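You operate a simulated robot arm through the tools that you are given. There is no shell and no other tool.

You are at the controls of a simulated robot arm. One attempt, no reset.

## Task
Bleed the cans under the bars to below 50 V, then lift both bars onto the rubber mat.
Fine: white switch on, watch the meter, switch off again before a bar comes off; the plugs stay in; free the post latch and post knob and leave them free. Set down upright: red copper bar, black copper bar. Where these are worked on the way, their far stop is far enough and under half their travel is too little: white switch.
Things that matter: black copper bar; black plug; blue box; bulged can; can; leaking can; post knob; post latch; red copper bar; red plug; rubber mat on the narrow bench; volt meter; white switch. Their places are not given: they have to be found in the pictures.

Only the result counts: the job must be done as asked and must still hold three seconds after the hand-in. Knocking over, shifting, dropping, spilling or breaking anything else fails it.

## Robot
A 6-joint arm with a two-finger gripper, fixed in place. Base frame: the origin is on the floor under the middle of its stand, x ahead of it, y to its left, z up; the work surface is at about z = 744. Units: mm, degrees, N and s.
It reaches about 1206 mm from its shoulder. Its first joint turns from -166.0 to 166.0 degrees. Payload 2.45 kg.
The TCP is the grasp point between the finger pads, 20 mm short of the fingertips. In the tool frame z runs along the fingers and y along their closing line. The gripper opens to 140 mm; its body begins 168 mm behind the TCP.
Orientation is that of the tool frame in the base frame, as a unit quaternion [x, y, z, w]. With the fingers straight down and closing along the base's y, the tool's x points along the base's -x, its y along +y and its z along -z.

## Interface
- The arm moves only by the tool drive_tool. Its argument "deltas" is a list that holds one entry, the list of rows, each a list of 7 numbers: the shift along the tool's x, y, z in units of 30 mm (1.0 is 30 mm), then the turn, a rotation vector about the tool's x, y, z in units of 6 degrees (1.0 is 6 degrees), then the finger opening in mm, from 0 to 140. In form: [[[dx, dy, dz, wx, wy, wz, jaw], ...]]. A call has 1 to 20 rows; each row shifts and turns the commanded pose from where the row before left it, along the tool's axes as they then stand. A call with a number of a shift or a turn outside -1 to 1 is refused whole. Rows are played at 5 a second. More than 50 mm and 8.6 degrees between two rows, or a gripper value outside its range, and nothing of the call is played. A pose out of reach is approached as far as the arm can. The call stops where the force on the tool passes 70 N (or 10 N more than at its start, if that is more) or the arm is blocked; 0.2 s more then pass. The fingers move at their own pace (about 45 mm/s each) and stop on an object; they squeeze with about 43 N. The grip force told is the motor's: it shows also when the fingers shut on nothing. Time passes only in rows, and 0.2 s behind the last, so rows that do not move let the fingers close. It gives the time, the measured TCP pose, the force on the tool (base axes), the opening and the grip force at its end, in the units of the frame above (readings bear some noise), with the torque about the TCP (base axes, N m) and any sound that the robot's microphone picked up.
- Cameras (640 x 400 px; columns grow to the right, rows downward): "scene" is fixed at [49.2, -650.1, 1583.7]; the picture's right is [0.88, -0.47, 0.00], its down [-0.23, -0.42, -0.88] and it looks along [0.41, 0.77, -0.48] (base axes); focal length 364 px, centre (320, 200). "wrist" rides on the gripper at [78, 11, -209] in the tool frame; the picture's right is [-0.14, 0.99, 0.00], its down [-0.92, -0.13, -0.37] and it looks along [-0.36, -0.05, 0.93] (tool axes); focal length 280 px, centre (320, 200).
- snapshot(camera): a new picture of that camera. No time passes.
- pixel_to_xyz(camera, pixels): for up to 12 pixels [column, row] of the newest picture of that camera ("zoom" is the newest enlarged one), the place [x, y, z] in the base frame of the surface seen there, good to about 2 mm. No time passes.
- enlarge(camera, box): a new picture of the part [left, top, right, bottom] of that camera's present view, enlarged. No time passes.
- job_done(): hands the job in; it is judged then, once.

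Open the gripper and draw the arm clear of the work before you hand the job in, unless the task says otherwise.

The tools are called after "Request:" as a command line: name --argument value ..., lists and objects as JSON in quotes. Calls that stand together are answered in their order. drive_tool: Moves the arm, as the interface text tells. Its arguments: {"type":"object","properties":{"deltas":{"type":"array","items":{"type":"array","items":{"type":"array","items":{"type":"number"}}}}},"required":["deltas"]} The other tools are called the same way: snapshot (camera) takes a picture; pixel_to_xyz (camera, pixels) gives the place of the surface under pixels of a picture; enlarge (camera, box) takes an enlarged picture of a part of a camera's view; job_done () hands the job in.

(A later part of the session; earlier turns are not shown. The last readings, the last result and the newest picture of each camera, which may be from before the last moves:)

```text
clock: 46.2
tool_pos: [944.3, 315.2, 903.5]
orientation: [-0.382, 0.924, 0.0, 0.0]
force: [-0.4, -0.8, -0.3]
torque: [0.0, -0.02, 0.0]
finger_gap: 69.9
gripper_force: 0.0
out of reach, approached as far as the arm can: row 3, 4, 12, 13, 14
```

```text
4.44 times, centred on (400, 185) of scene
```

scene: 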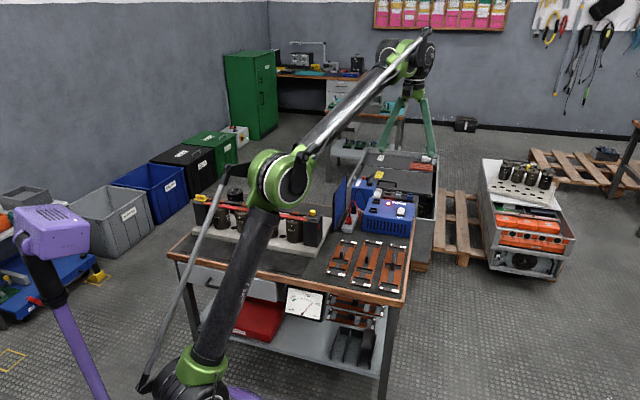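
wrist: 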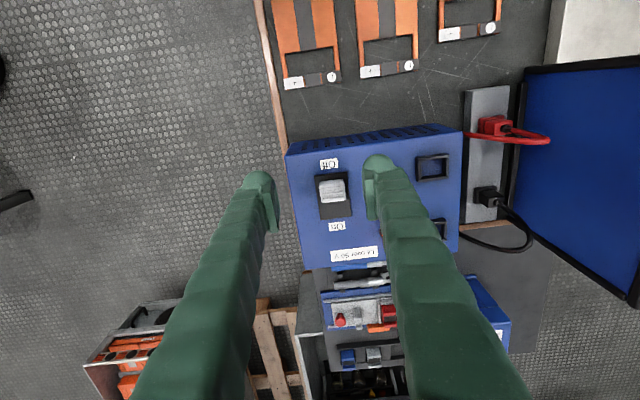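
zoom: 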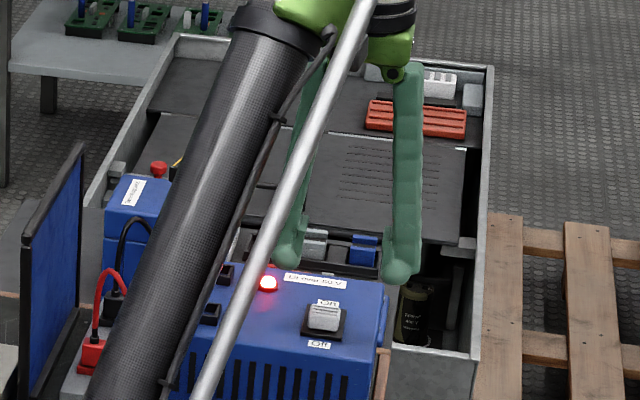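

Straight-down at this distance is out of reach (it stopped at (944,315,903)). I back off a little upward and inward, then tilt the fingers 30° outward so the wrist comes closer to the base.

Request:
drive_tool --deltas '[[[0.5, 0, -1, 0, 0, 0, 70], [0.5, 0, -1, 0, 0, 0, 70], [0.5, 0, -1, 0, 0, 0, 70], [0, 0, 0, 0, -1, 0, 70], [0, 0, 0, 0, -1, 0, 70], [0, 0, 0, 0, -1, 0, 70], [0, 0, 0, 0, -1, 0, 70], [0, 0, 0, 0, -1, 0, 70]]]'

Request:
snapshot --camera "wrist"

Request:
snapshot --camera "scene"

```text
clock: 48.0
tool_pos: [1034.3, 315.5, 1021.4]
orientation: [-0.37, 0.892, 0.1, 0.239]
force: [-0.5, 0.2, 0.3]
torque: [-0.02, -0.03, 0.01]
finger_gap: 69.9
gripper_force: 0.1
out of reach, approached as far as the arm can: row 4, 5, 6, 7, 8
```

```text
taken
```

wrist: 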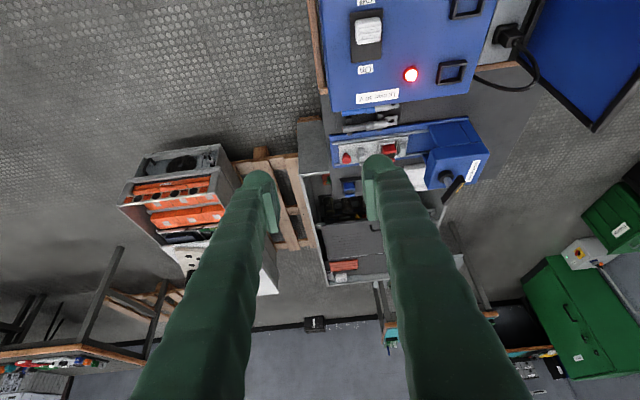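

```text
taken
```

scene: 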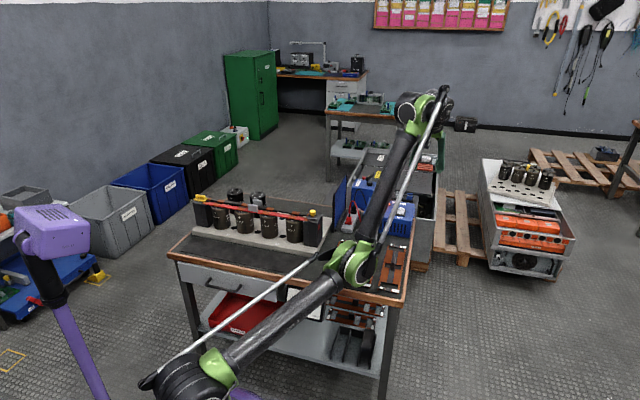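

The arm has changed to an elbow-low posture near the bench at scene (350,265). I check carefully for contact and clearance before anything else.

Request:
enlarge --camera "scene" --box '[290, 180, 450, 300]'

Request:
pixel_to_xyz --camera "scene" --pixels '[[350, 262], [330, 250], [280, 310], [385, 200], [415, 110], [375, 260], [215, 365], [300, 300], [365, 280], [400, 160], [345, 285], [340, 250]]'

```text
3.33 times, centred on (370, 240) of scene
```

zoom: 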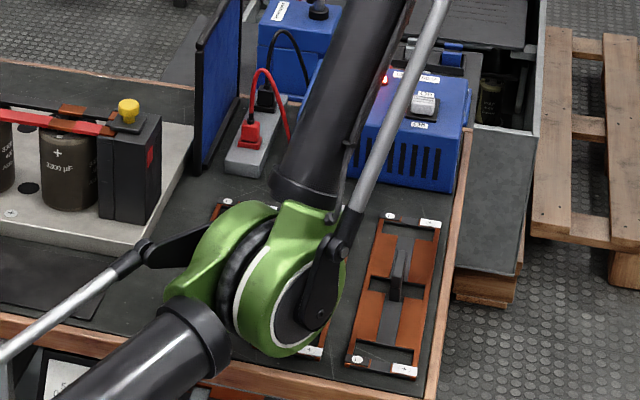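

```text
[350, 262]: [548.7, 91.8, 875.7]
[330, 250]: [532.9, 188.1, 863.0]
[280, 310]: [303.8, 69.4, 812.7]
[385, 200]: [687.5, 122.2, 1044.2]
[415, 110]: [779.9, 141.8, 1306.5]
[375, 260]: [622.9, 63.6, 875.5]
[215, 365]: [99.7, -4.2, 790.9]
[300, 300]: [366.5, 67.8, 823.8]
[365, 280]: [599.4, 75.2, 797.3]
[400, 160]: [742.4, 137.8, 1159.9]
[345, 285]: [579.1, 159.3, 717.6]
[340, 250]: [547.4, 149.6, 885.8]
```

No contact: the elbow (about (570,90,850)) is clear of the frames. The arm flipped when it was fully stretched, so I first undo the tilt and read the pose.

Request:
drive_tool --deltas '[[[0, 0, 0, 0, 1, 0, 70], [0, 0, 0, 0, 1, 0, 70], [0, 0, 0, 0, 1, 0, 70], [0, 0, 0, 0, 1, 0, 70], [0, 0, 0, 0, 1, 0, 70]]]'

Request:
snapshot --camera "scene"

```text
clock: 49.2
tool_pos: [1008.6, 307.2, 1003.2]
orientation: [-0.383, 0.924, 0.001, 0.0]
force: [0.2, -1.2, 0.6]
torque: [0.07, 0.01, -0.02]
finger_gap: 70.1
gripper_force: 0.1
out of reach, approached as far as the arm can: row 4, 5
```

```text
taken
```

scene: 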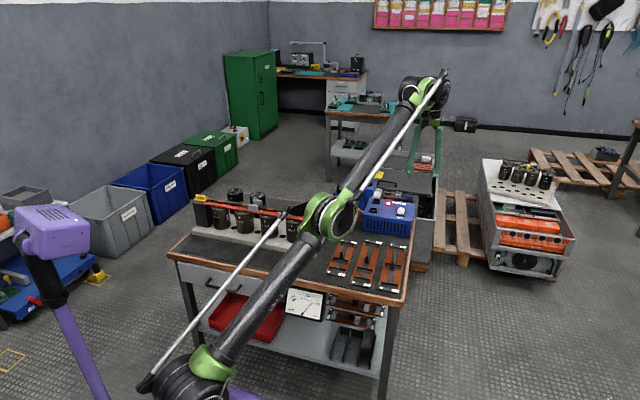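

The arm is now almost straight (TCP (1009,307,1003)). I move up and slightly inward a few steps to see which way the elbow bends.

Request:
drive_tool --deltas '[[[0, 0, -1, 0, 0, 0, 70], [0, 0, -1, 0, 0, 0, 70], [0, 0, -1, 0, 0, 0, 70], [0.6, 0, -1, 0, 0, 0, 70], [0.6, 0, -1, 0, 0, 0, 70], [0.6, 0, -1, 0, 0, 0, 70]]]'

Request:
snapshot --camera "scene"

```text
clock: 50.6
tool_pos: [929.2, 254.4, 1128.9]
orientation: [-0.383, 0.924, 0.001, 0.001]
force: [0.2, -0.1, -0.4]
torque: [-0.05, 0.0, 0.03]
finger_gap: 70.1
gripper_force: 0.0
out of reach, approached as far as the arm can: row 1, 2, 3, 4, 6
```

```text
taken
```

scene: 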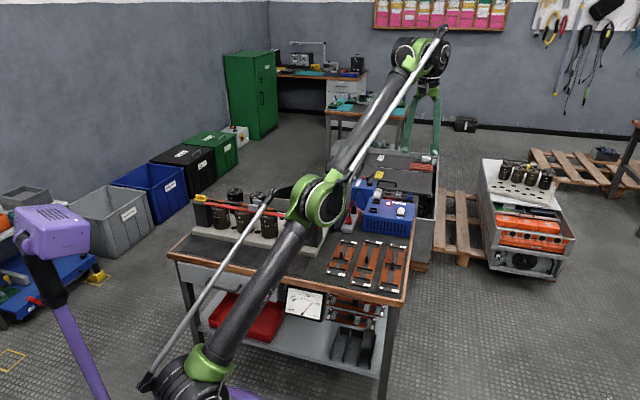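

Geometry from these stops: the reach shrinks with height, so at low z the switch is well inside reach with the elbow up. I retract inward a bit to see which way the elbow goes.

Request:
drive_tool --deltas '[[[0.7, 0, -0.3, 0, 0, 0, 70], [0.7, 0, -0.3, 0, 0, 0, 70], [0.7, 0, -0.3, 0, 0, 0, 70]]]'

Request:
snapshot --camera "scene"

```text
clock: 51.4
tool_pos: [881.1, 211.1, 1156.3]
orientation: [-0.384, 0.923, 0.001, 0.001]
force: [0.1, -0.5, -0.4]
torque: [-0.01, 0.06, -0.01]
finger_gap: 70.4
gripper_force: 0.0
```

```text
taken
```

scene: 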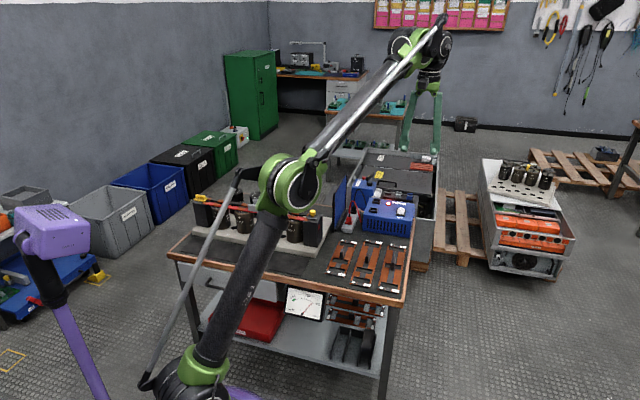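

The elbow is up again. I retract a bit more and descend at a safe radius, to come at the switch from low and inside.

Request:
drive_tool --deltas '[[[0.87, 0.66, 0, 0, 0, 0, 70], [0.87, 0.66, 0, 0, 0, 0, 70], [0, 0, 1, 0, 0, 0, 70], [0, 0, 1, 0, 0, 0, 70], [0, 0, 1, 0, 0, 0, 70], [0, 0, 1, 0, 0, 0, 70], [0, 0, 1, 0, 0, 0, 70]]]'

Request:
snapshot --camera "scene"

```text
clock: 53.0
tool_pos: [816.7, 202.4, 1005.5]
orientation: [-0.383, 0.924, 0.0, 0.001]
force: [-0.7, 0.8, -0.5]
torque: [-0.01, 0.01, -0.01]
finger_gap: 69.9
gripper_force: 0.0
```

```text
taken
```

scene: 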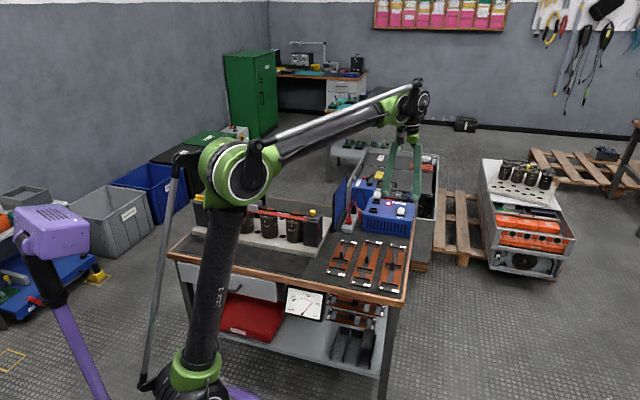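

Elbow-up confirmed. I descend to z≈880 and then go outward to above the slider.

Request:
drive_tool --deltas '[[[0, 0, 1, 0, 0, 0, 70], [0, 0, 1, 0, 0, 0, 70], [0, 0, 1, 0, 0, 0, 70], [0, 0, 1, 0, 0, 0, 70], [-0.94, 0, 0, 0, 0, 0, 70], [-0.94, 0, 0, 0, 0, 0, 70], [-0.94, 0, 0, 0, 0, 0, 70], [-0.94, 0, 0, 0, 0, 0, 70], [-0.94, 0, 0, 0, 0, 0, 70], [-0.94, 0, 0, 0, 0, 0, 70], [-0.94, 0, 0, 0, 0, 0, 70]]]'

Request:
snapshot --camera "scene"

Request:
snapshot --camera "wrist"

Request:
enlarge --camera "wrist" --box '[230, 120, 420, 240]'

```text
clock: 55.4
tool_pos: [958.4, 340.2, 887.4]
orientation: [-0.383, 0.924, 0.0, 0.001]
force: [-0.4, -1.1, 0.7]
torque: [0.02, -0.03, 0.01]
finger_gap: 70.2
gripper_force: 0.2
```

```text
taken
```

scene: 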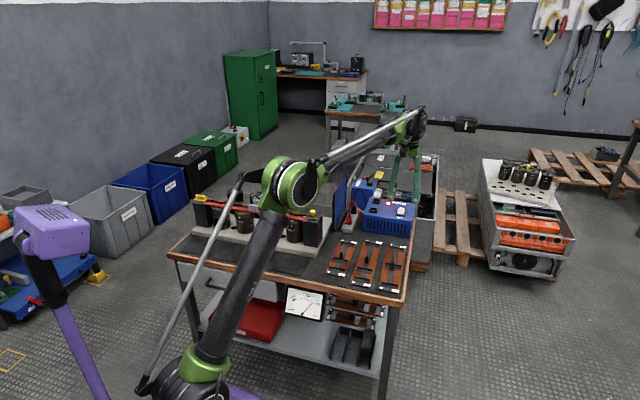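

```text
taken
```

wrist: 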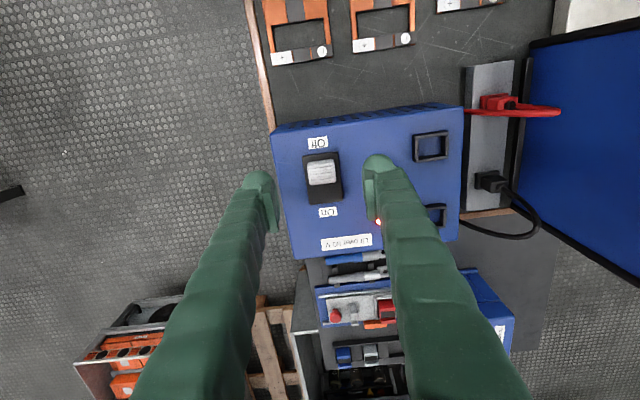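

```text
3.33 times, centred on (325, 180) of wrist
```

zoom: 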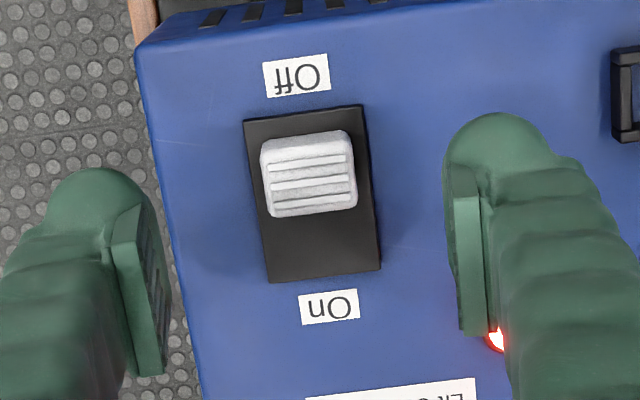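

I re-measure the slider from this closer view before descending.

Request:
pixel_to_xyz --camera "zoom" --pixels '[[308, 175], [270, 180], [350, 172], [308, 142], [312, 208], [250, 140], [360, 130], [272, 278], [375, 265], [470, 300], [465, 160], [150, 240]]'

```text
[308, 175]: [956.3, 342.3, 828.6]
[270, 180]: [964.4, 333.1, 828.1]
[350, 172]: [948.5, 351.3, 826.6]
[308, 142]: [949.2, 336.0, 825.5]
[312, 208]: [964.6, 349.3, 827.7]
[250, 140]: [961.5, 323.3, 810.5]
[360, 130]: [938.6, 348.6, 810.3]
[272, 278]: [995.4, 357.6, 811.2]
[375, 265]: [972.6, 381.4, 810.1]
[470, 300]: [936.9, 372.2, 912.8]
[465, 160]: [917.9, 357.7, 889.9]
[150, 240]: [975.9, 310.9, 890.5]
```

Pads straddle the slider symmetrically (s≈397 and 470 around 434). I descend to z≈836 so the tips stay about 5 mm above the plate, with the jaw narrowing to 45 mm.

Request:
drive_tool --deltas '[[[0, 0, 0.9, 0, 0, 0, 70], [0, 0, 0.8, 0, 0, 0, 60], [0, 0, 0, 0, 0, 0, 45], [0, 0, 0, 0, 0, 0, 45]]]'

Request:
snapshot --camera "wrist"

Request:
enlarge --camera "wrist" --box '[250, 100, 400, 220]'

Request:
enlarge --camera "scene" --box '[370, 170, 430, 230]'

```text
clock: 56.4
tool_pos: [958.3, 341.2, 835.2]
orientation: [-0.382, 0.924, 0.0, 0.001]
force: [0.8, 0.4, 0.6]
torque: [0.01, -0.05, 0.0]
finger_gap: 45.0
gripper_force: 0.0
```

```text
taken
```

wrist: 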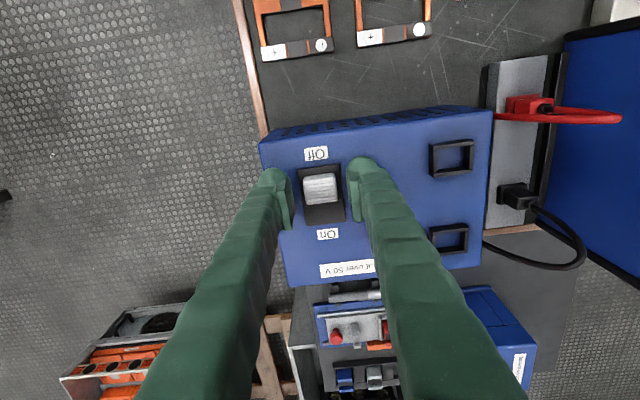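

```text
3.33 times, centred on (325, 160) of wrist
```

zoom: 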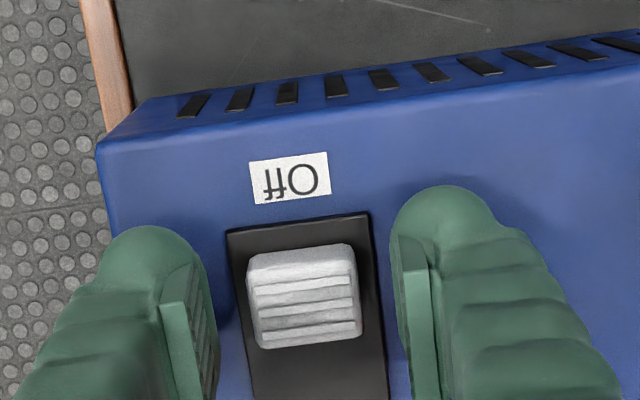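

```text
6.67 times, centred on (400, 200) of scene
```

zoom: 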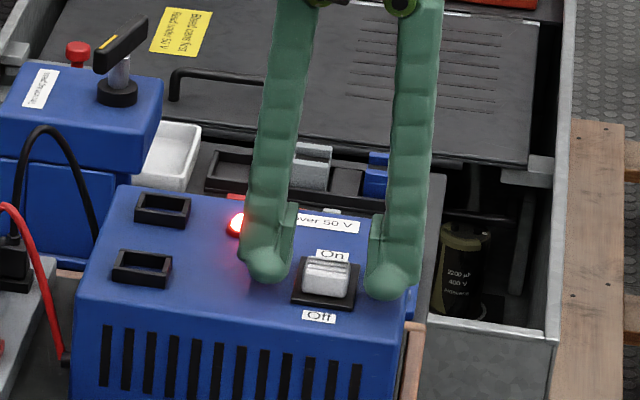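

The fingers straddle the slider. I measure pads and slider once more to centre the grip before closing.

Request:
pixel_to_xyz --camera "scene" --pixels '[[402, 200], [393, 205], [411, 207]]'

Request:
enlarge --camera "wrist" --box '[250, 140, 400, 240]'

Request:
pixel_to_xyz --camera "zoom" --pixels '[[182, 230], [400, 200], [255, 200], [355, 190], [308, 150], [190, 300], [410, 260], [205, 200], [385, 190], [300, 190]]'

```text
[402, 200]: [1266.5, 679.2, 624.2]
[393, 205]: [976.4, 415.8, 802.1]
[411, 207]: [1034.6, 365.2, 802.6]
```

```text
4.00 times, centred on (325, 190) of wrist
```

zoom: 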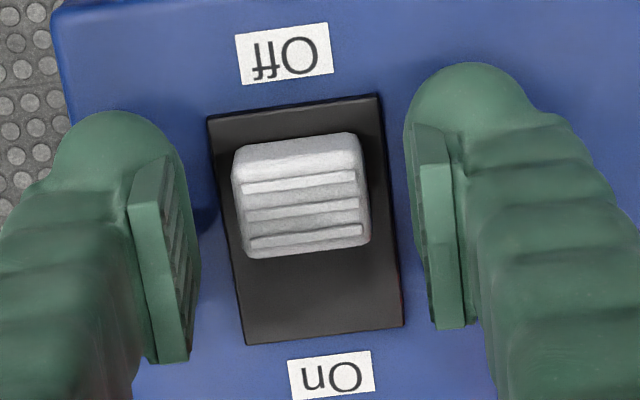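

```text
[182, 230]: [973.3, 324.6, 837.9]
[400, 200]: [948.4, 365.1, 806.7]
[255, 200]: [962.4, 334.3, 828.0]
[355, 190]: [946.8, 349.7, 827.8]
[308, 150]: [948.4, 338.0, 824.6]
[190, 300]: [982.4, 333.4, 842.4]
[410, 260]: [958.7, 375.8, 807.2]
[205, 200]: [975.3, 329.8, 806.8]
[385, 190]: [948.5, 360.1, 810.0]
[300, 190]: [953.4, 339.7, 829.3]
```

The jaw centre is about 2 mm off toward the bench edge; I correct that by +2 mm in tool y and close on the slider.

Request:
drive_tool --deltas '[[[0, 0.07, 0, 0, 0, 0, 45], [0, 0, 0, 0, 0, 0, 30], [0, 0, 0, 0, 0, 0, 26], [0, 0, 0, 0, 0, 0, 22], [0, 0, 0, 0, 0, 0, 20]]]'

Request:
enlarge --camera "wrist" --box '[250, 140, 400, 240]'

```text
clock: 57.6
tool_pos: [955.8, 341.1, 835.8]
orientation: [-0.382, 0.924, 0.001, 0.002]
force: [12.7, -5.9, 2.3]
torque: [-0.04, -0.14, 0.0]
finger_gap: 27.1
gripper_force: 33.3
```

```text
4.00 times, centred on (325, 190) of wrist
```

zoom: 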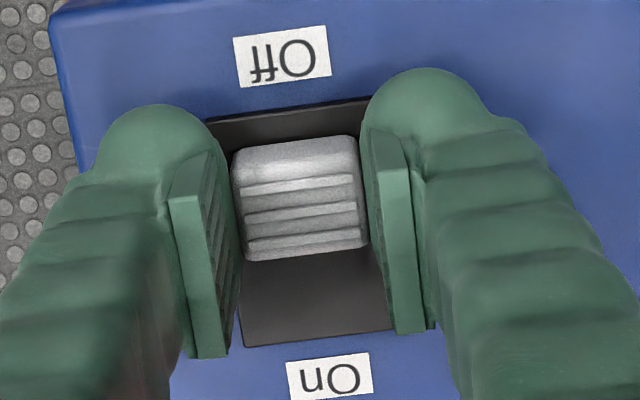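

Gripped (27 mm), with about 13 N side force; I relieve that by 1 mm and start sliding outward in small steps.

Request:
drive_tool --deltas '[[[0, -0.04, 0, 0, 0, 0, 20], [0, 0, 0, 0, 0, 0, 20], [-0.1, 0, 0, 0, 0, 0, 20], [-0.1, 0, 0, 0, 0, 0, 20]]]'

Request:
enlarge --camera "wrist" --box '[250, 140, 400, 240]'

```text
clock: 58.6
tool_pos: [960.1, 345.3, 835.6]
orientation: [-0.383, 0.924, 0.0, -0.001]
force: [3.7, -7.3, -16.3]
torque: [-0.29, 0.21, 0.01]
finger_gap: 26.9
gripper_force: 45.3
```

```text
4.00 times, centred on (325, 190) of wrist
```

zoom: 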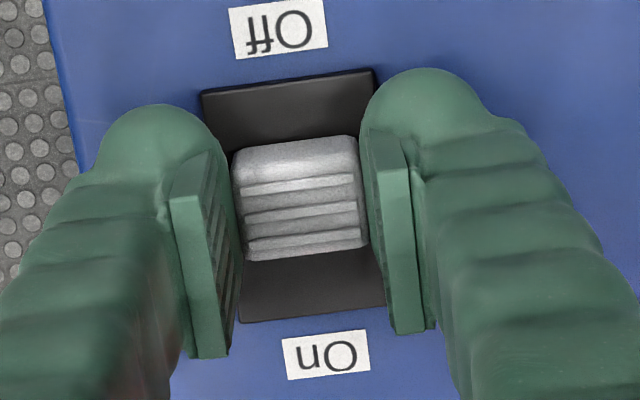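

The slider moves with low resistance (about 6 mm so far). I continue outward in small steps.

Request:
drive_tool --deltas '[[[-0.1, 0, 0, 0, 0, 0, 20], [-0.1, 0, 0, 0, 0, 0, 20], [-0.1, 0, 0, 0, 0, 0, 20], [-0.1, 0, 0, 0, 0, 0, 20]]]'

Request:
enlarge --camera "wrist" --box '[250, 140, 400, 240]'

Request:
enlarge --camera "scene" --box '[270, 280, 340, 330]'

```text
clock: 59.6
tool_pos: [969.2, 354.4, 836.3]
orientation: [-0.383, 0.924, 0.0, 0.001]
force: [3.4, -6.1, -21.4]
torque: [-0.06, 0.01, 0.01]
finger_gap: 27.0
gripper_force: 45.2
```

```text
4.00 times, centred on (325, 190) of wrist
```

zoom: 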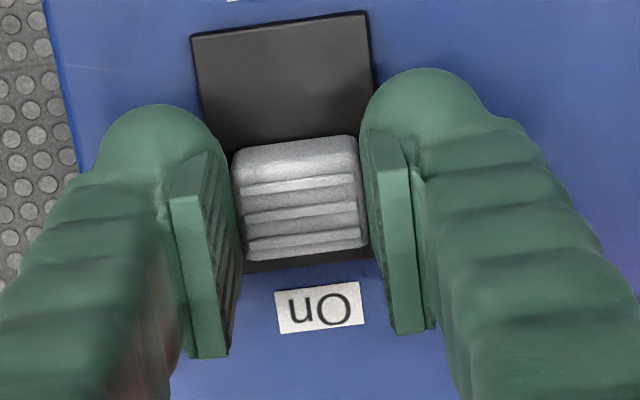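

```text
8.00 times, centred on (305, 305) of scene
```

zoom: 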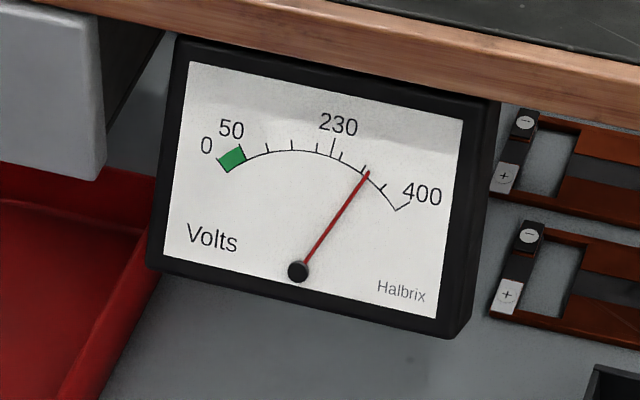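

The needle is already falling (now ~330 V). I push 3 mm more toward the stop, then open the fingers and check the slider stays.

Request:
drive_tool --deltas '[[[-0.07, 0, 0, 0, 0, 0, 20], [-0.05, 0, 0, 0, 0, 0, 20], [0, 0, 0, 0, 0, 0, 45], [0, 0, 0, 0, 0, 0, 45]]]'

Request:
enlarge --camera "wrist" --box '[250, 140, 400, 240]'

Request:
enlarge --camera "scene" --box '[270, 280, 340, 330]'

```text
clock: 60.6
tool_pos: [971.5, 358.4, 836.1]
orientation: [-0.383, 0.924, 0.001, 0.0]
force: [0.9, 0.1, 0.4]
torque: [-0.03, 0.0, 0.01]
finger_gap: 45.1
gripper_force: 0.0
```

```text
4.00 times, centred on (325, 190) of wrist
```

zoom: 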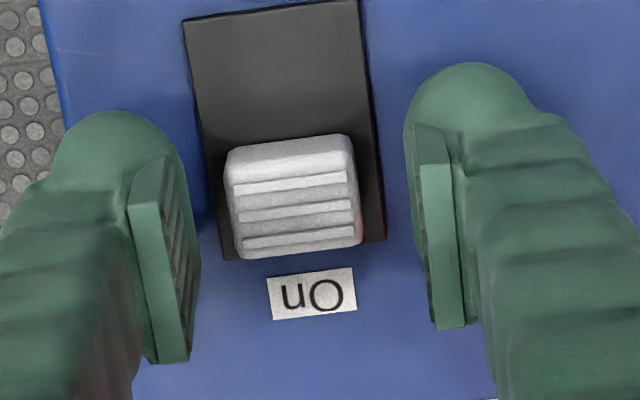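

```text
8.00 times, centred on (305, 305) of scene
```

zoom: 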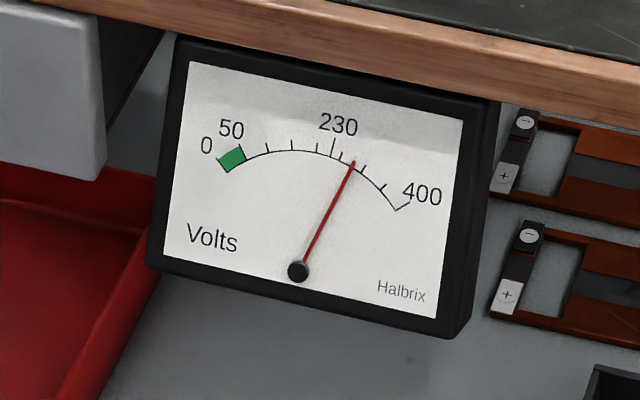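

The slider stays at On and the needle falls steadily. I wait here with the fingers open.

Request:
drive_tool --deltas '[[[0, 0, 0, 0, 0, 0, 45], [0, 0, 0, 0, 0, 0, 45], [0, 0, 0, 0, 0, 0, 45], [0, 0, 0, 0, 0, 0, 45], [0, 0, 0, 0, 0, 0, 45], [0, 0, 0, 0, 0, 0, 45], [0, 0, 0, 0, 0, 0, 45], [0, 0, 0, 0, 0, 0, 45], [0, 0, 0, 0, 0, 0, 45], [0, 0, 0, 0, 0, 0, 45], [0, 0, 0, 0, 0, 0, 45], [0, 0, 0, 0, 0, 0, 45], [0, 0, 0, 0, 0, 0, 45], [0, 0, 0, 0, 0, 0, 45], [0, 0, 0, 0, 0, 0, 45], [0, 0, 0, 0, 0, 0, 45], [0, 0, 0, 0, 0, 0, 45], [0, 0, 0, 0, 0, 0, 45], [0, 0, 0, 0, 0, 0, 45], [0, 0, 0, 0, 0, 0, 45]]]'

Request:
enlarge --camera "scene" --box '[270, 280, 340, 330]'

```text
clock: 64.8
tool_pos: [971.6, 357.7, 836.4]
orientation: [-0.383, 0.924, 0.001, 0.001]
force: [0.0, 0.5, 0.1]
torque: [0.02, -0.02, 0.05]
finger_gap: 44.6
gripper_force: 0.1
```

```text
8.00 times, centred on (305, 305) of scene
```

zoom: 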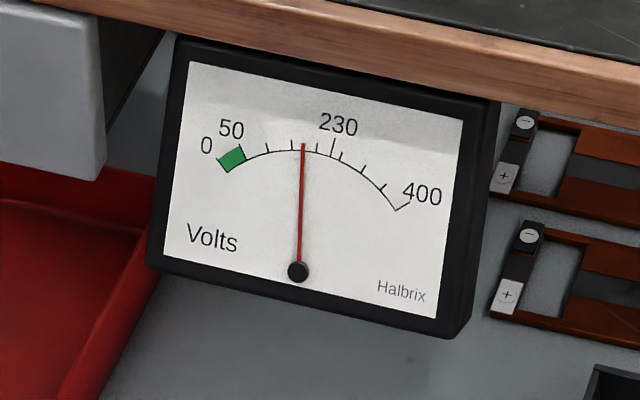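

Now about 170 V. I keep waiting.

Request:
drive_tool --deltas '[[[0, 0, 0, 0, 0, 0, 45], [0, 0, 0, 0, 0, 0, 45], [0, 0, 0, 0, 0, 0, 45], [0, 0, 0, 0, 0, 0, 45], [0, 0, 0, 0, 0, 0, 45], [0, 0, 0, 0, 0, 0, 45], [0, 0, 0, 0, 0, 0, 45], [0, 0, 0, 0, 0, 0, 45], [0, 0, 0, 0, 0, 0, 45], [0, 0, 0, 0, 0, 0, 45], [0, 0, 0, 0, 0, 0, 45], [0, 0, 0, 0, 0, 0, 45], [0, 0, 0, 0, 0, 0, 45], [0, 0, 0, 0, 0, 0, 45], [0, 0, 0, 0, 0, 0, 45], [0, 0, 0, 0, 0, 0, 45], [0, 0, 0, 0, 0, 0, 45], [0, 0, 0, 0, 0, 0, 45], [0, 0, 0, 0, 0, 0, 45], [0, 0, 0, 0, 0, 0, 45]]]'

Request:
drive_tool --deltas '[[[0, 0, 0, 0, 0, 0, 45], [0, 0, 0, 0, 0, 0, 45], [0, 0, 0, 0, 0, 0, 45], [0, 0, 0, 0, 0, 0, 45], [0, 0, 0, 0, 0, 0, 45], [0, 0, 0, 0, 0, 0, 45], [0, 0, 0, 0, 0, 0, 45], [0, 0, 0, 0, 0, 0, 45], [0, 0, 0, 0, 0, 0, 45], [0, 0, 0, 0, 0, 0, 45], [0, 0, 0, 0, 0, 0, 45], [0, 0, 0, 0, 0, 0, 45], [0, 0, 0, 0, 0, 0, 45], [0, 0, 0, 0, 0, 0, 45], [0, 0, 0, 0, 0, 0, 45], [0, 0, 0, 0, 0, 0, 45], [0, 0, 0, 0, 0, 0, 45], [0, 0, 0, 0, 0, 0, 45], [0, 0, 0, 0, 0, 0, 45], [0, 0, 0, 0, 0, 0, 45]]]'

Request:
enlarge --camera "scene" --box '[270, 280, 340, 330]'

```text
clock: 69.0
tool_pos: [971.4, 356.9, 835.8]
orientation: [-0.383, 0.924, 0.001, 0.0]
force: [-0.3, -0.1, -0.5]
torque: [-0.02, 0.02, 0.0]
finger_gap: 45.0
gripper_force: 0.0
```

```text
clock: 73.2
tool_pos: [972.7, 358.3, 836.3]
orientation: [-0.382, 0.924, 0.0, 0.001]
force: [-0.7, 0.0, 0.0]
torque: [0.04, 0.03, 0.01]
finger_gap: 45.0
gripper_force: 0.1
```

```text
8.00 times, centred on (305, 305) of scene
```

zoom: 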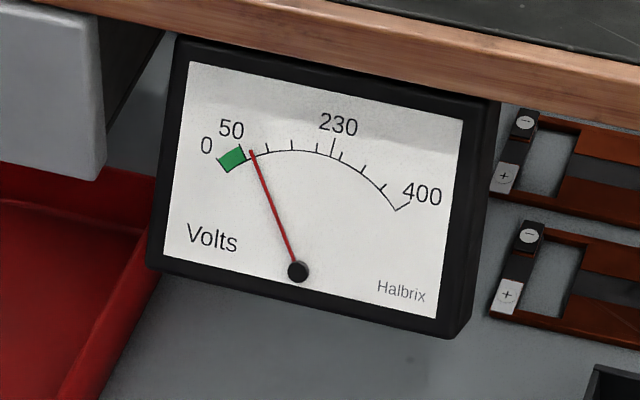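

About 65 V at 73 s. I wait another 12 s to get well under 50 V.

Request:
drive_tool --deltas '[[[0, 0, 0, 0, 0, 0, 45], [0, 0, 0, 0, 0, 0, 45], [0, 0, 0, 0, 0, 0, 45], [0, 0, 0, 0, 0, 0, 45], [0, 0, 0, 0, 0, 0, 45], [0, 0, 0, 0, 0, 0, 45], [0, 0, 0, 0, 0, 0, 45], [0, 0, 0, 0, 0, 0, 45], [0, 0, 0, 0, 0, 0, 45], [0, 0, 0, 0, 0, 0, 45], [0, 0, 0, 0, 0, 0, 45], [0, 0, 0, 0, 0, 0, 45], [0, 0, 0, 0, 0, 0, 45], [0, 0, 0, 0, 0, 0, 45], [0, 0, 0, 0, 0, 0, 45], [0, 0, 0, 0, 0, 0, 45], [0, 0, 0, 0, 0, 0, 45], [0, 0, 0, 0, 0, 0, 45], [0, 0, 0, 0, 0, 0, 45], [0, 0, 0, 0, 0, 0, 45]]]'

Request:
drive_tool --deltas '[[[0, 0, 0, 0, 0, 0, 45], [0, 0, 0, 0, 0, 0, 45], [0, 0, 0, 0, 0, 0, 45], [0, 0, 0, 0, 0, 0, 45], [0, 0, 0, 0, 0, 0, 45], [0, 0, 0, 0, 0, 0, 45], [0, 0, 0, 0, 0, 0, 45], [0, 0, 0, 0, 0, 0, 45], [0, 0, 0, 0, 0, 0, 45], [0, 0, 0, 0, 0, 0, 45], [0, 0, 0, 0, 0, 0, 45], [0, 0, 0, 0, 0, 0, 45], [0, 0, 0, 0, 0, 0, 45], [0, 0, 0, 0, 0, 0, 45], [0, 0, 0, 0, 0, 0, 45], [0, 0, 0, 0, 0, 0, 45], [0, 0, 0, 0, 0, 0, 45], [0, 0, 0, 0, 0, 0, 45], [0, 0, 0, 0, 0, 0, 45], [0, 0, 0, 0, 0, 0, 45]]]'

Request:
drive_tool --deltas '[[[0, 0, 0, 0, 0, 0, 45], [0, 0, 0, 0, 0, 0, 45], [0, 0, 0, 0, 0, 0, 45], [0, 0, 0, 0, 0, 0, 45], [0, 0, 0, 0, 0, 0, 45], [0, 0, 0, 0, 0, 0, 45], [0, 0, 0, 0, 0, 0, 45], [0, 0, 0, 0, 0, 0, 45], [0, 0, 0, 0, 0, 0, 45], [0, 0, 0, 0, 0, 0, 45], [0, 0, 0, 0, 0, 0, 45], [0, 0, 0, 0, 0, 0, 45], [0, 0, 0, 0, 0, 0, 45], [0, 0, 0, 0, 0, 0, 45], [0, 0, 0, 0, 0, 0, 45], [0, 0, 0, 0, 0, 0, 45], [0, 0, 0, 0, 0, 0, 45], [0, 0, 0, 0, 0, 0, 45], [0, 0, 0, 0, 0, 0, 45], [0, 0, 0, 0, 0, 0, 45]]]'

Request:
enlarge --camera "scene" --box '[270, 280, 340, 330]'

Request:
enlarge --camera "wrist" --box '[250, 140, 400, 240]'

Request:
enlarge --camera "scene" --box '[370, 170, 430, 230]'

```text
clock: 77.4
tool_pos: [971.1, 358.2, 836.4]
orientation: [-0.383, 0.924, 0.0, 0.001]
force: [-0.4, -0.2, -0.8]
torque: [-0.03, -0.01, -0.02]
finger_gap: 44.9
gripper_force: 0.1
```

```text
clock: 81.6
tool_pos: [971.9, 356.4, 836.3]
orientation: [-0.383, 0.924, 0.001, 0.0]
force: [0.6, -0.1, -0.3]
torque: [0.03, -0.02, 0.0]
finger_gap: 44.9
gripper_force: 0.0
```

```text
clock: 85.8
tool_pos: [970.2, 357.3, 836.5]
orientation: [-0.383, 0.924, 0.001, 0.001]
force: [-0.2, -0.8, -0.2]
torque: [0.02, -0.02, 0.03]
finger_gap: 44.8
gripper_force: 0.1
```

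```text
8.00 times, centred on (305, 305) of scene
```

zoom: 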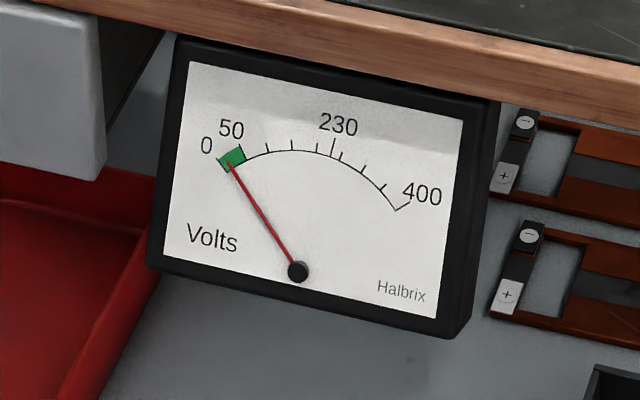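

```text
4.00 times, centred on (325, 190) of wrist
```

zoom: 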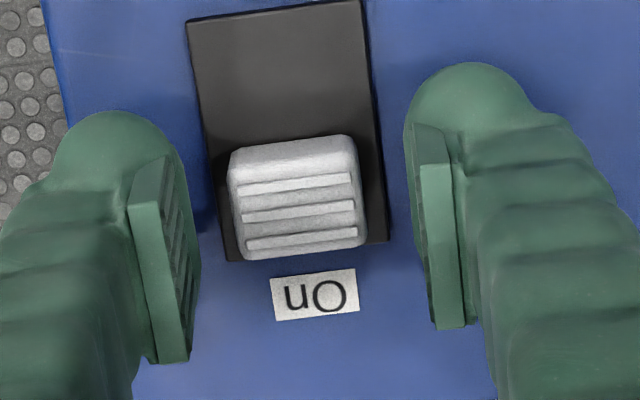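

```text
6.67 times, centred on (400, 200) of scene
```

zoom: 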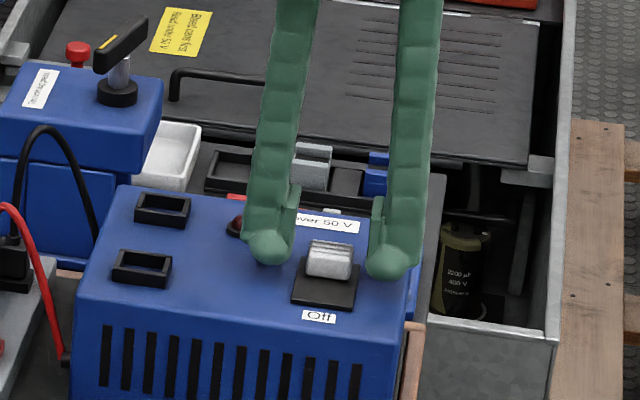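

The needle is inside the green (~20 V) and the lamp is out. I wait another 8 s for margin.

Request:
drive_tool --deltas '[[[0, 0, 0, 0, 0, 0, 45], [0, 0, 0, 0, 0, 0, 45], [0, 0, 0, 0, 0, 0, 45], [0, 0, 0, 0, 0, 0, 45], [0, 0, 0, 0, 0, 0, 45], [0, 0, 0, 0, 0, 0, 45], [0, 0, 0, 0, 0, 0, 45], [0, 0, 0, 0, 0, 0, 45], [0, 0, 0, 0, 0, 0, 45], [0, 0, 0, 0, 0, 0, 45], [0, 0, 0, 0, 0, 0, 45], [0, 0, 0, 0, 0, 0, 45], [0, 0, 0, 0, 0, 0, 45], [0, 0, 0, 0, 0, 0, 45], [0, 0, 0, 0, 0, 0, 45], [0, 0, 0, 0, 0, 0, 45], [0, 0, 0, 0, 0, 0, 45], [0, 0, 0, 0, 0, 0, 45], [0, 0, 0, 0, 0, 0, 45], [0, 0, 0, 0, 0, 0, 45]]]'

Request:
drive_tool --deltas '[[[0, 0, 0, 0, 0, 0, 45], [0, 0, 0, 0, 0, 0, 45], [0, 0, 0, 0, 0, 0, 45], [0, 0, 0, 0, 0, 0, 45], [0, 0, 0, 0, 0, 0, 45], [0, 0, 0, 0, 0, 0, 45], [0, 0, 0, 0, 0, 0, 45], [0, 0, 0, 0, 0, 0, 45], [0, 0, 0, 0, 0, 0, 45], [0, 0, 0, 0, 0, 0, 45], [0, 0, 0, 0, 0, 0, 45], [0, 0, 0, 0, 0, 0, 45], [0, 0, 0, 0, 0, 0, 45], [0, 0, 0, 0, 0, 0, 45], [0, 0, 0, 0, 0, 0, 45], [0, 0, 0, 0, 0, 0, 45], [0, 0, 0, 0, 0, 0, 45], [0, 0, 0, 0, 0, 0, 45], [0, 0, 0, 0, 0, 0, 45], [0, 0, 0, 0, 0, 0, 45]]]'

Request:
enlarge --camera "scene" --box '[270, 280, 340, 330]'

```text
clock: 90.0
tool_pos: [970.9, 358.1, 837.0]
orientation: [-0.382, 0.924, 0.0, 0.001]
force: [-0.4, -0.1, -0.1]
torque: [-0.01, 0.02, 0.02]
finger_gap: 44.6
gripper_force: 0.0
```

```text
clock: 94.2
tool_pos: [971.1, 357.4, 837.4]
orientation: [-0.383, 0.924, 0.0, 0.0]
force: [-0.3, -0.2, 0.1]
torque: [0.01, 0.02, -0.02]
finger_gap: 45.1
gripper_force: 0.0
```

```text
8.00 times, centred on (305, 305) of scene
```

zoom: 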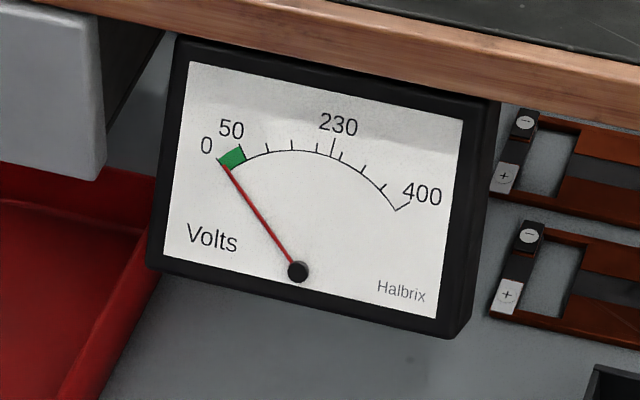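

About 8 V now. I close on the slider again and pull it back inward 20 mm to Off.

Request:
drive_tool --deltas '[[[0, -0.02, 0, 0, 0, 0, 34], [0, 0, 0, 0, 0, 0, 28], [0, 0, 0, 0, 0, 0, 22], [0, 0, 0, 0, 0, 0, 20], [0.1, 0, 0, 0, 0, 0, 20], [0.1, 0, 0, 0, 0, 0, 20], [0.1, 0, 0, 0, 0, 0, 20], [0.1, 0, 0, 0, 0, 0, 20], [0.1, 0, 0, 0, 0, 0, 20]]]'

Request:
enlarge --camera "wrist" --box '[250, 140, 400, 240]'

```text
clock: 96.2
tool_pos: [960.7, 347.1, 837.0]
orientation: [-0.382, 0.924, 0.0, 0.0]
force: [-2.7, 5.4, 5.8]
torque: [0.02, 0.05, -0.14]
finger_gap: 27.1
gripper_force: 44.4
```

```text
4.00 times, centred on (325, 190) of wrist
```

zoom: 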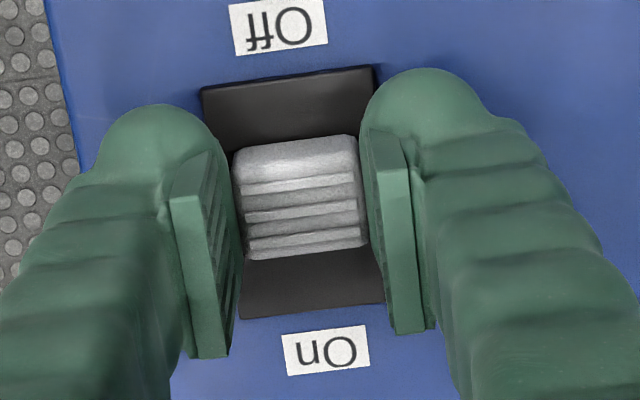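

The slider is coming back, about 6 mm still to go. I continue with small steps.

Request:
drive_tool --deltas '[[[0.1, 0, 0, 0, 0, 0, 20], [0.08, 0, 0, 0, 0, 0, 20], [0.05, 0, 0, 0, 0, 0, 20]]]'

Request:
enlarge --camera "wrist" --box '[250, 140, 400, 240]'

```text
clock: 97.0
tool_pos: [955.2, 341.8, 837.0]
orientation: [-0.383, 0.924, 0.0, 0.001]
force: [-1.3, 3.4, 5.7]
torque: [0.06, -0.07, 0.19]
finger_gap: 26.9
gripper_force: 44.9
```

```text
4.00 times, centred on (325, 190) of wrist
```

zoom: 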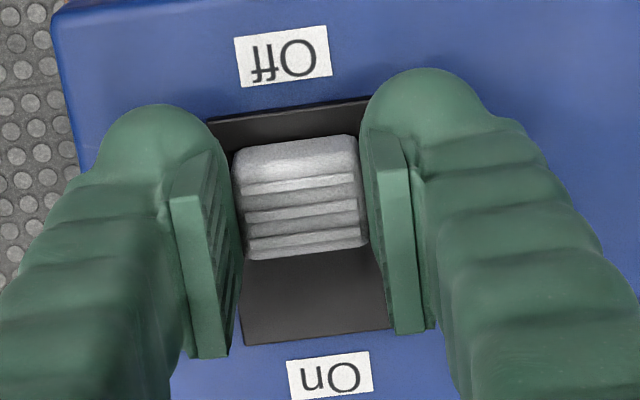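

The slider is back at its original Off place. I open, rise to z≈890 and retract inward at low height.

Request:
drive_tool --deltas '[[[0, 0, 0, 0, 0, 0, 50], [0, 0, 0, 0, 0, 0, 60], [0, 0, -0.9, 0, 0, 0, 70], [0, 0, -0.9, 0, 0, 0, 70], [1, 0, 0, 0, 0, 0, 70], [1, 0, 0, 0, 0, 0, 70], [1, 0, 0, 0, 0, 0, 70], [1, 0, 0, 0, 0, 0, 70], [1, 0, 0, 0, 0, 0, 100], [1, 0, -0.5, 0, 0, 0, 140], [1, 0, -0.5, 0, 0, 0, 140], [0, 0, -1, 0, 0, 0, 140], [0, 0, -1, 0, 0, 0, 140], [0, 0, -1, 0, 0, 0, 140]]]'

Request:
snapshot --camera "wrist"

Request:
enlarge --camera "scene" --box '[340, 170, 430, 240]'

Request:
enlarge --camera "scene" --box '[270, 280, 340, 330]'

```text
clock: 100.0
tool_pos: [807.5, 192.7, 1011.3]
orientation: [-0.383, 0.924, 0.0, 0.001]
force: [0.3, -0.3, -0.4]
torque: [-0.01, 0.04, 0.0]
finger_gap: 140.1
gripper_force: 0.0
```

```text
taken
```

wrist: 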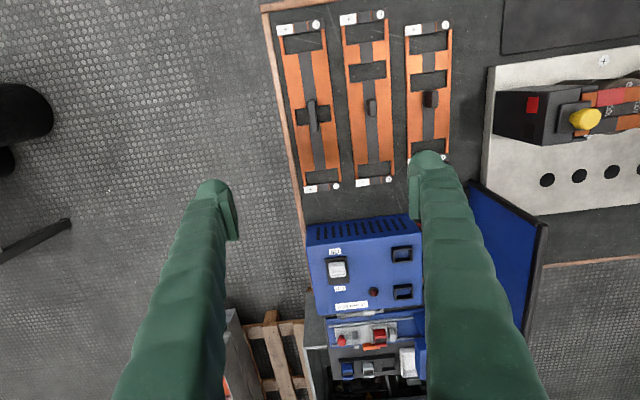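

```text
5.71 times, centred on (385, 205) of scene
```

zoom: 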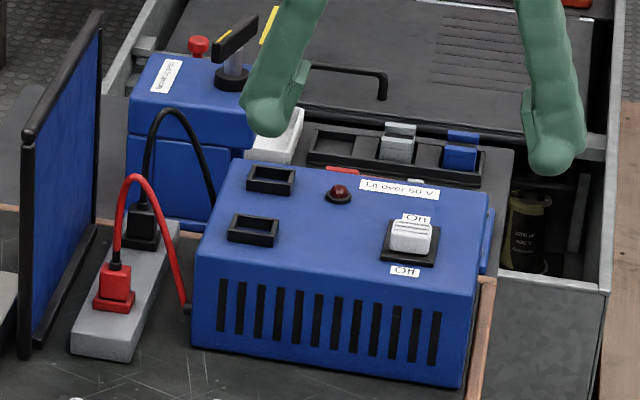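

```text
8.00 times, centred on (305, 305) of scene
```

zoom: 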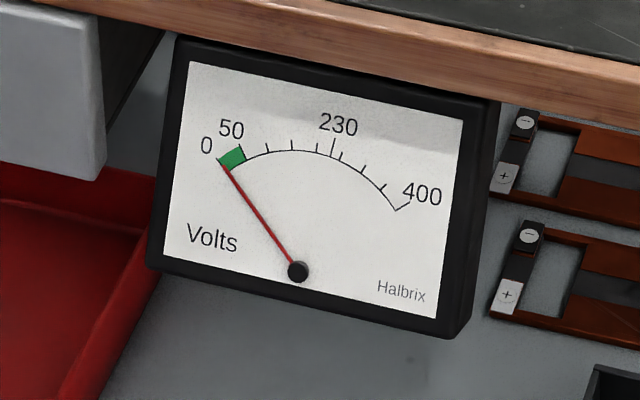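

Switch off, lamp dark, box unmoved, meter about 8 V. Now I move over the knob post for a close look.

Request:
drive_tool --deltas '[[[0.16, 0.99, 0, 0, 0, 0, 140], [0.16, 0.99, 0, 0, 0, 0, 140], [0.16, 0.99, 0, 0, 0, 0, 140], [0.16, 0.99, 0, 0, 0, 0, 140], [0.16, 0.99, 0, 0, 0, 0, 140], [0.16, 0.99, 0, 0, 0, 0, 140], [0.16, 0.99, 0, 0, 0, 0, 140], [0.16, 0.99, 0, 0, 0, 0, 140], [0.16, 0.99, 0, 0, 0, 0, 140], [0.16, 0.99, 0, 0, 0, 0, 140], [0.16, 0.99, 0, 0, 0, 0, 140]]]'

Request:
snapshot --camera "wrist"

Request:
enlarge --camera "wrist" --box '[240, 120, 400, 220]'

Request:
enlarge --camera "scene" --box '[295, 195, 335, 225]'

```text
clock: 102.4
tool_pos: [537.5, 385.5, 1011.1]
orientation: [-0.383, 0.924, 0.0, 0.001]
force: [-0.6, 0.4, -0.4]
torque: [0.02, 0.03, 0.0]
finger_gap: 140.1
gripper_force: 0.0
```

```text
taken
```

wrist: 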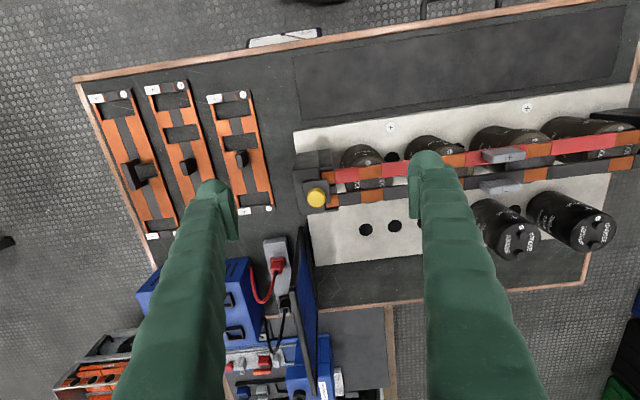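

```text
4.00 times, centred on (320, 170) of wrist
```

zoom: 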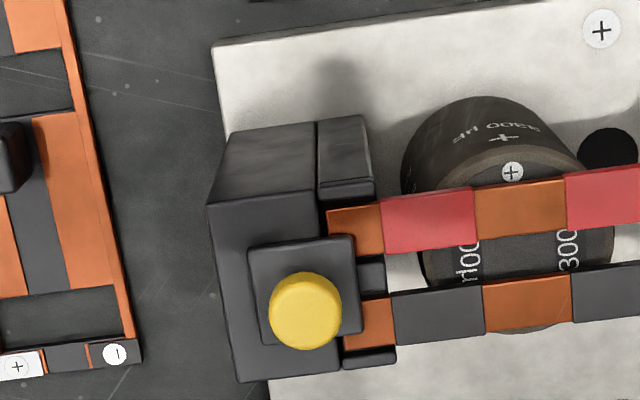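

```text
13.33 times, centred on (315, 210) of scene
```

zoom: 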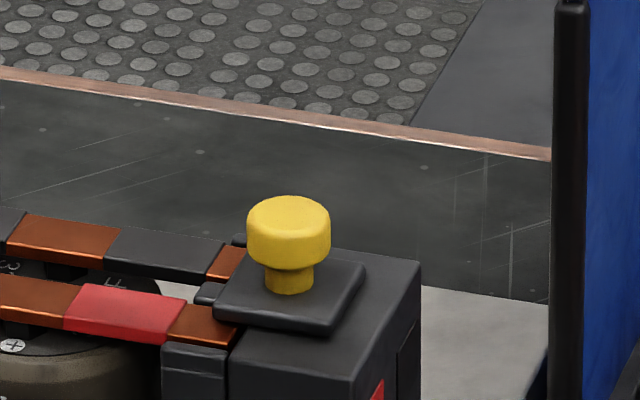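

The knob is a mushroom cap on a stem with a square plate overhanging the bar ends. I measure the cap, plate and post top.

Request:
enlarge --camera "wrist" --box '[280, 140, 380, 220]'

Request:
pixel_to_xyz --camera "zoom" --pixels '[[250, 290], [280, 290], [310, 290], [280, 260], [280, 325], [245, 215], [330, 205], [230, 330], [345, 330], [180, 230], [380, 190], [375, 320]]'

```text
5.00 times, centred on (330, 180) of wrist
```

zoom: 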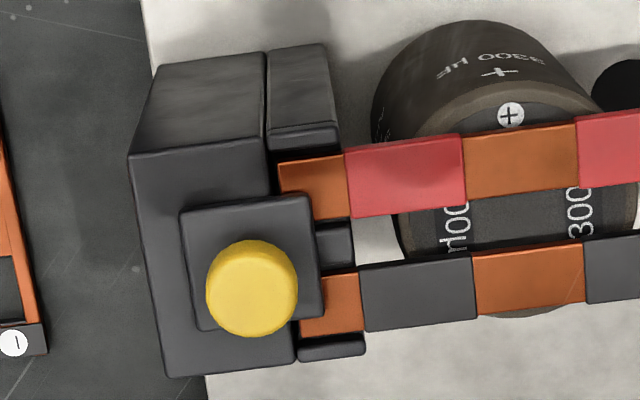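

```text
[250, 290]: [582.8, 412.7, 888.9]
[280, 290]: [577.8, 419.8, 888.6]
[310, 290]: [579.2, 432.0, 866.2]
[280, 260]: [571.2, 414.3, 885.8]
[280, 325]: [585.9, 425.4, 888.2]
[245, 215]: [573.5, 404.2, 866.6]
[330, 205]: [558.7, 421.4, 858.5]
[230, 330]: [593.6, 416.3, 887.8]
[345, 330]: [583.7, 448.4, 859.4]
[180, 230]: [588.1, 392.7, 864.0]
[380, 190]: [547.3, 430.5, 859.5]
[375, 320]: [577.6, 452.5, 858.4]
```

The plate overhangs the bar ends by about 7 mm and the post top has free room outward, so the knob probably slides outward or pulls up. I move over the cap (582.6, 412.6), jaw 60, down to z≈925.

Request:
drive_tool --deltas '[[[-0.85, -0.21, 0, 0, 0, 0, 100], [-0.85, -0.21, 0, 0, 0, 0, 60], [0, 0, 0.96, 0, 0, 0, 60], [0, 0, 0.96, 0, 0, 0, 60], [0, 0, 0.96, 0, 0, 0, 60]]]'

Request:
snapshot --camera "wrist"

Request:
enlarge --camera "wrist" --box '[240, 130, 410, 240]'

Request:
enlarge --camera "scene" --box '[290, 180, 340, 225]'

```text
clock: 103.6
tool_pos: [583.5, 414.4, 923.5]
orientation: [-0.383, 0.924, 0.0, 0.0]
force: [-1.1, -0.5, 1.2]
torque: [0.02, 0.0, -0.04]
finger_gap: 60.1
gripper_force: 0.1
```

```text
taken
```

wrist: 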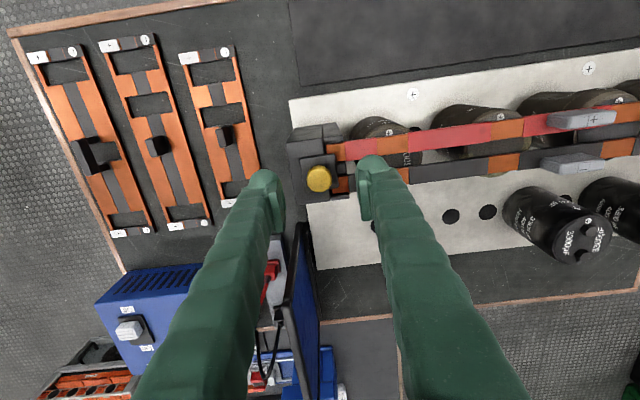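

```text
3.64 times, centred on (325, 185) of wrist
```

zoom: 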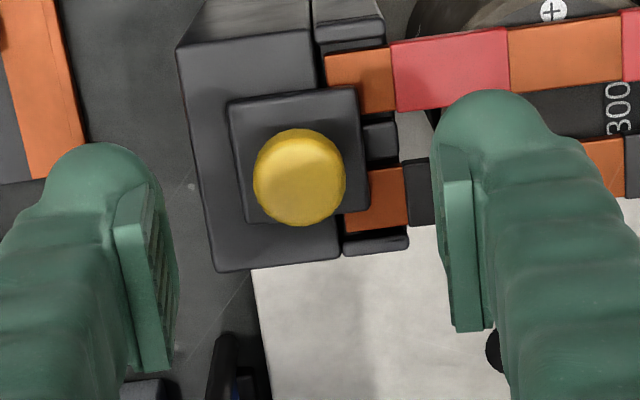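

```text
8.89 times, centred on (315, 202) of scene
```

zoom: 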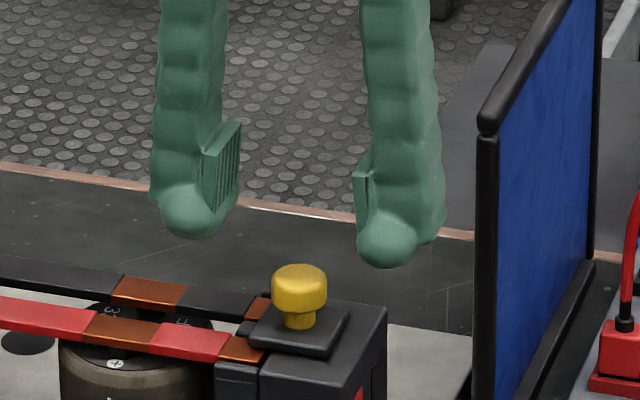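

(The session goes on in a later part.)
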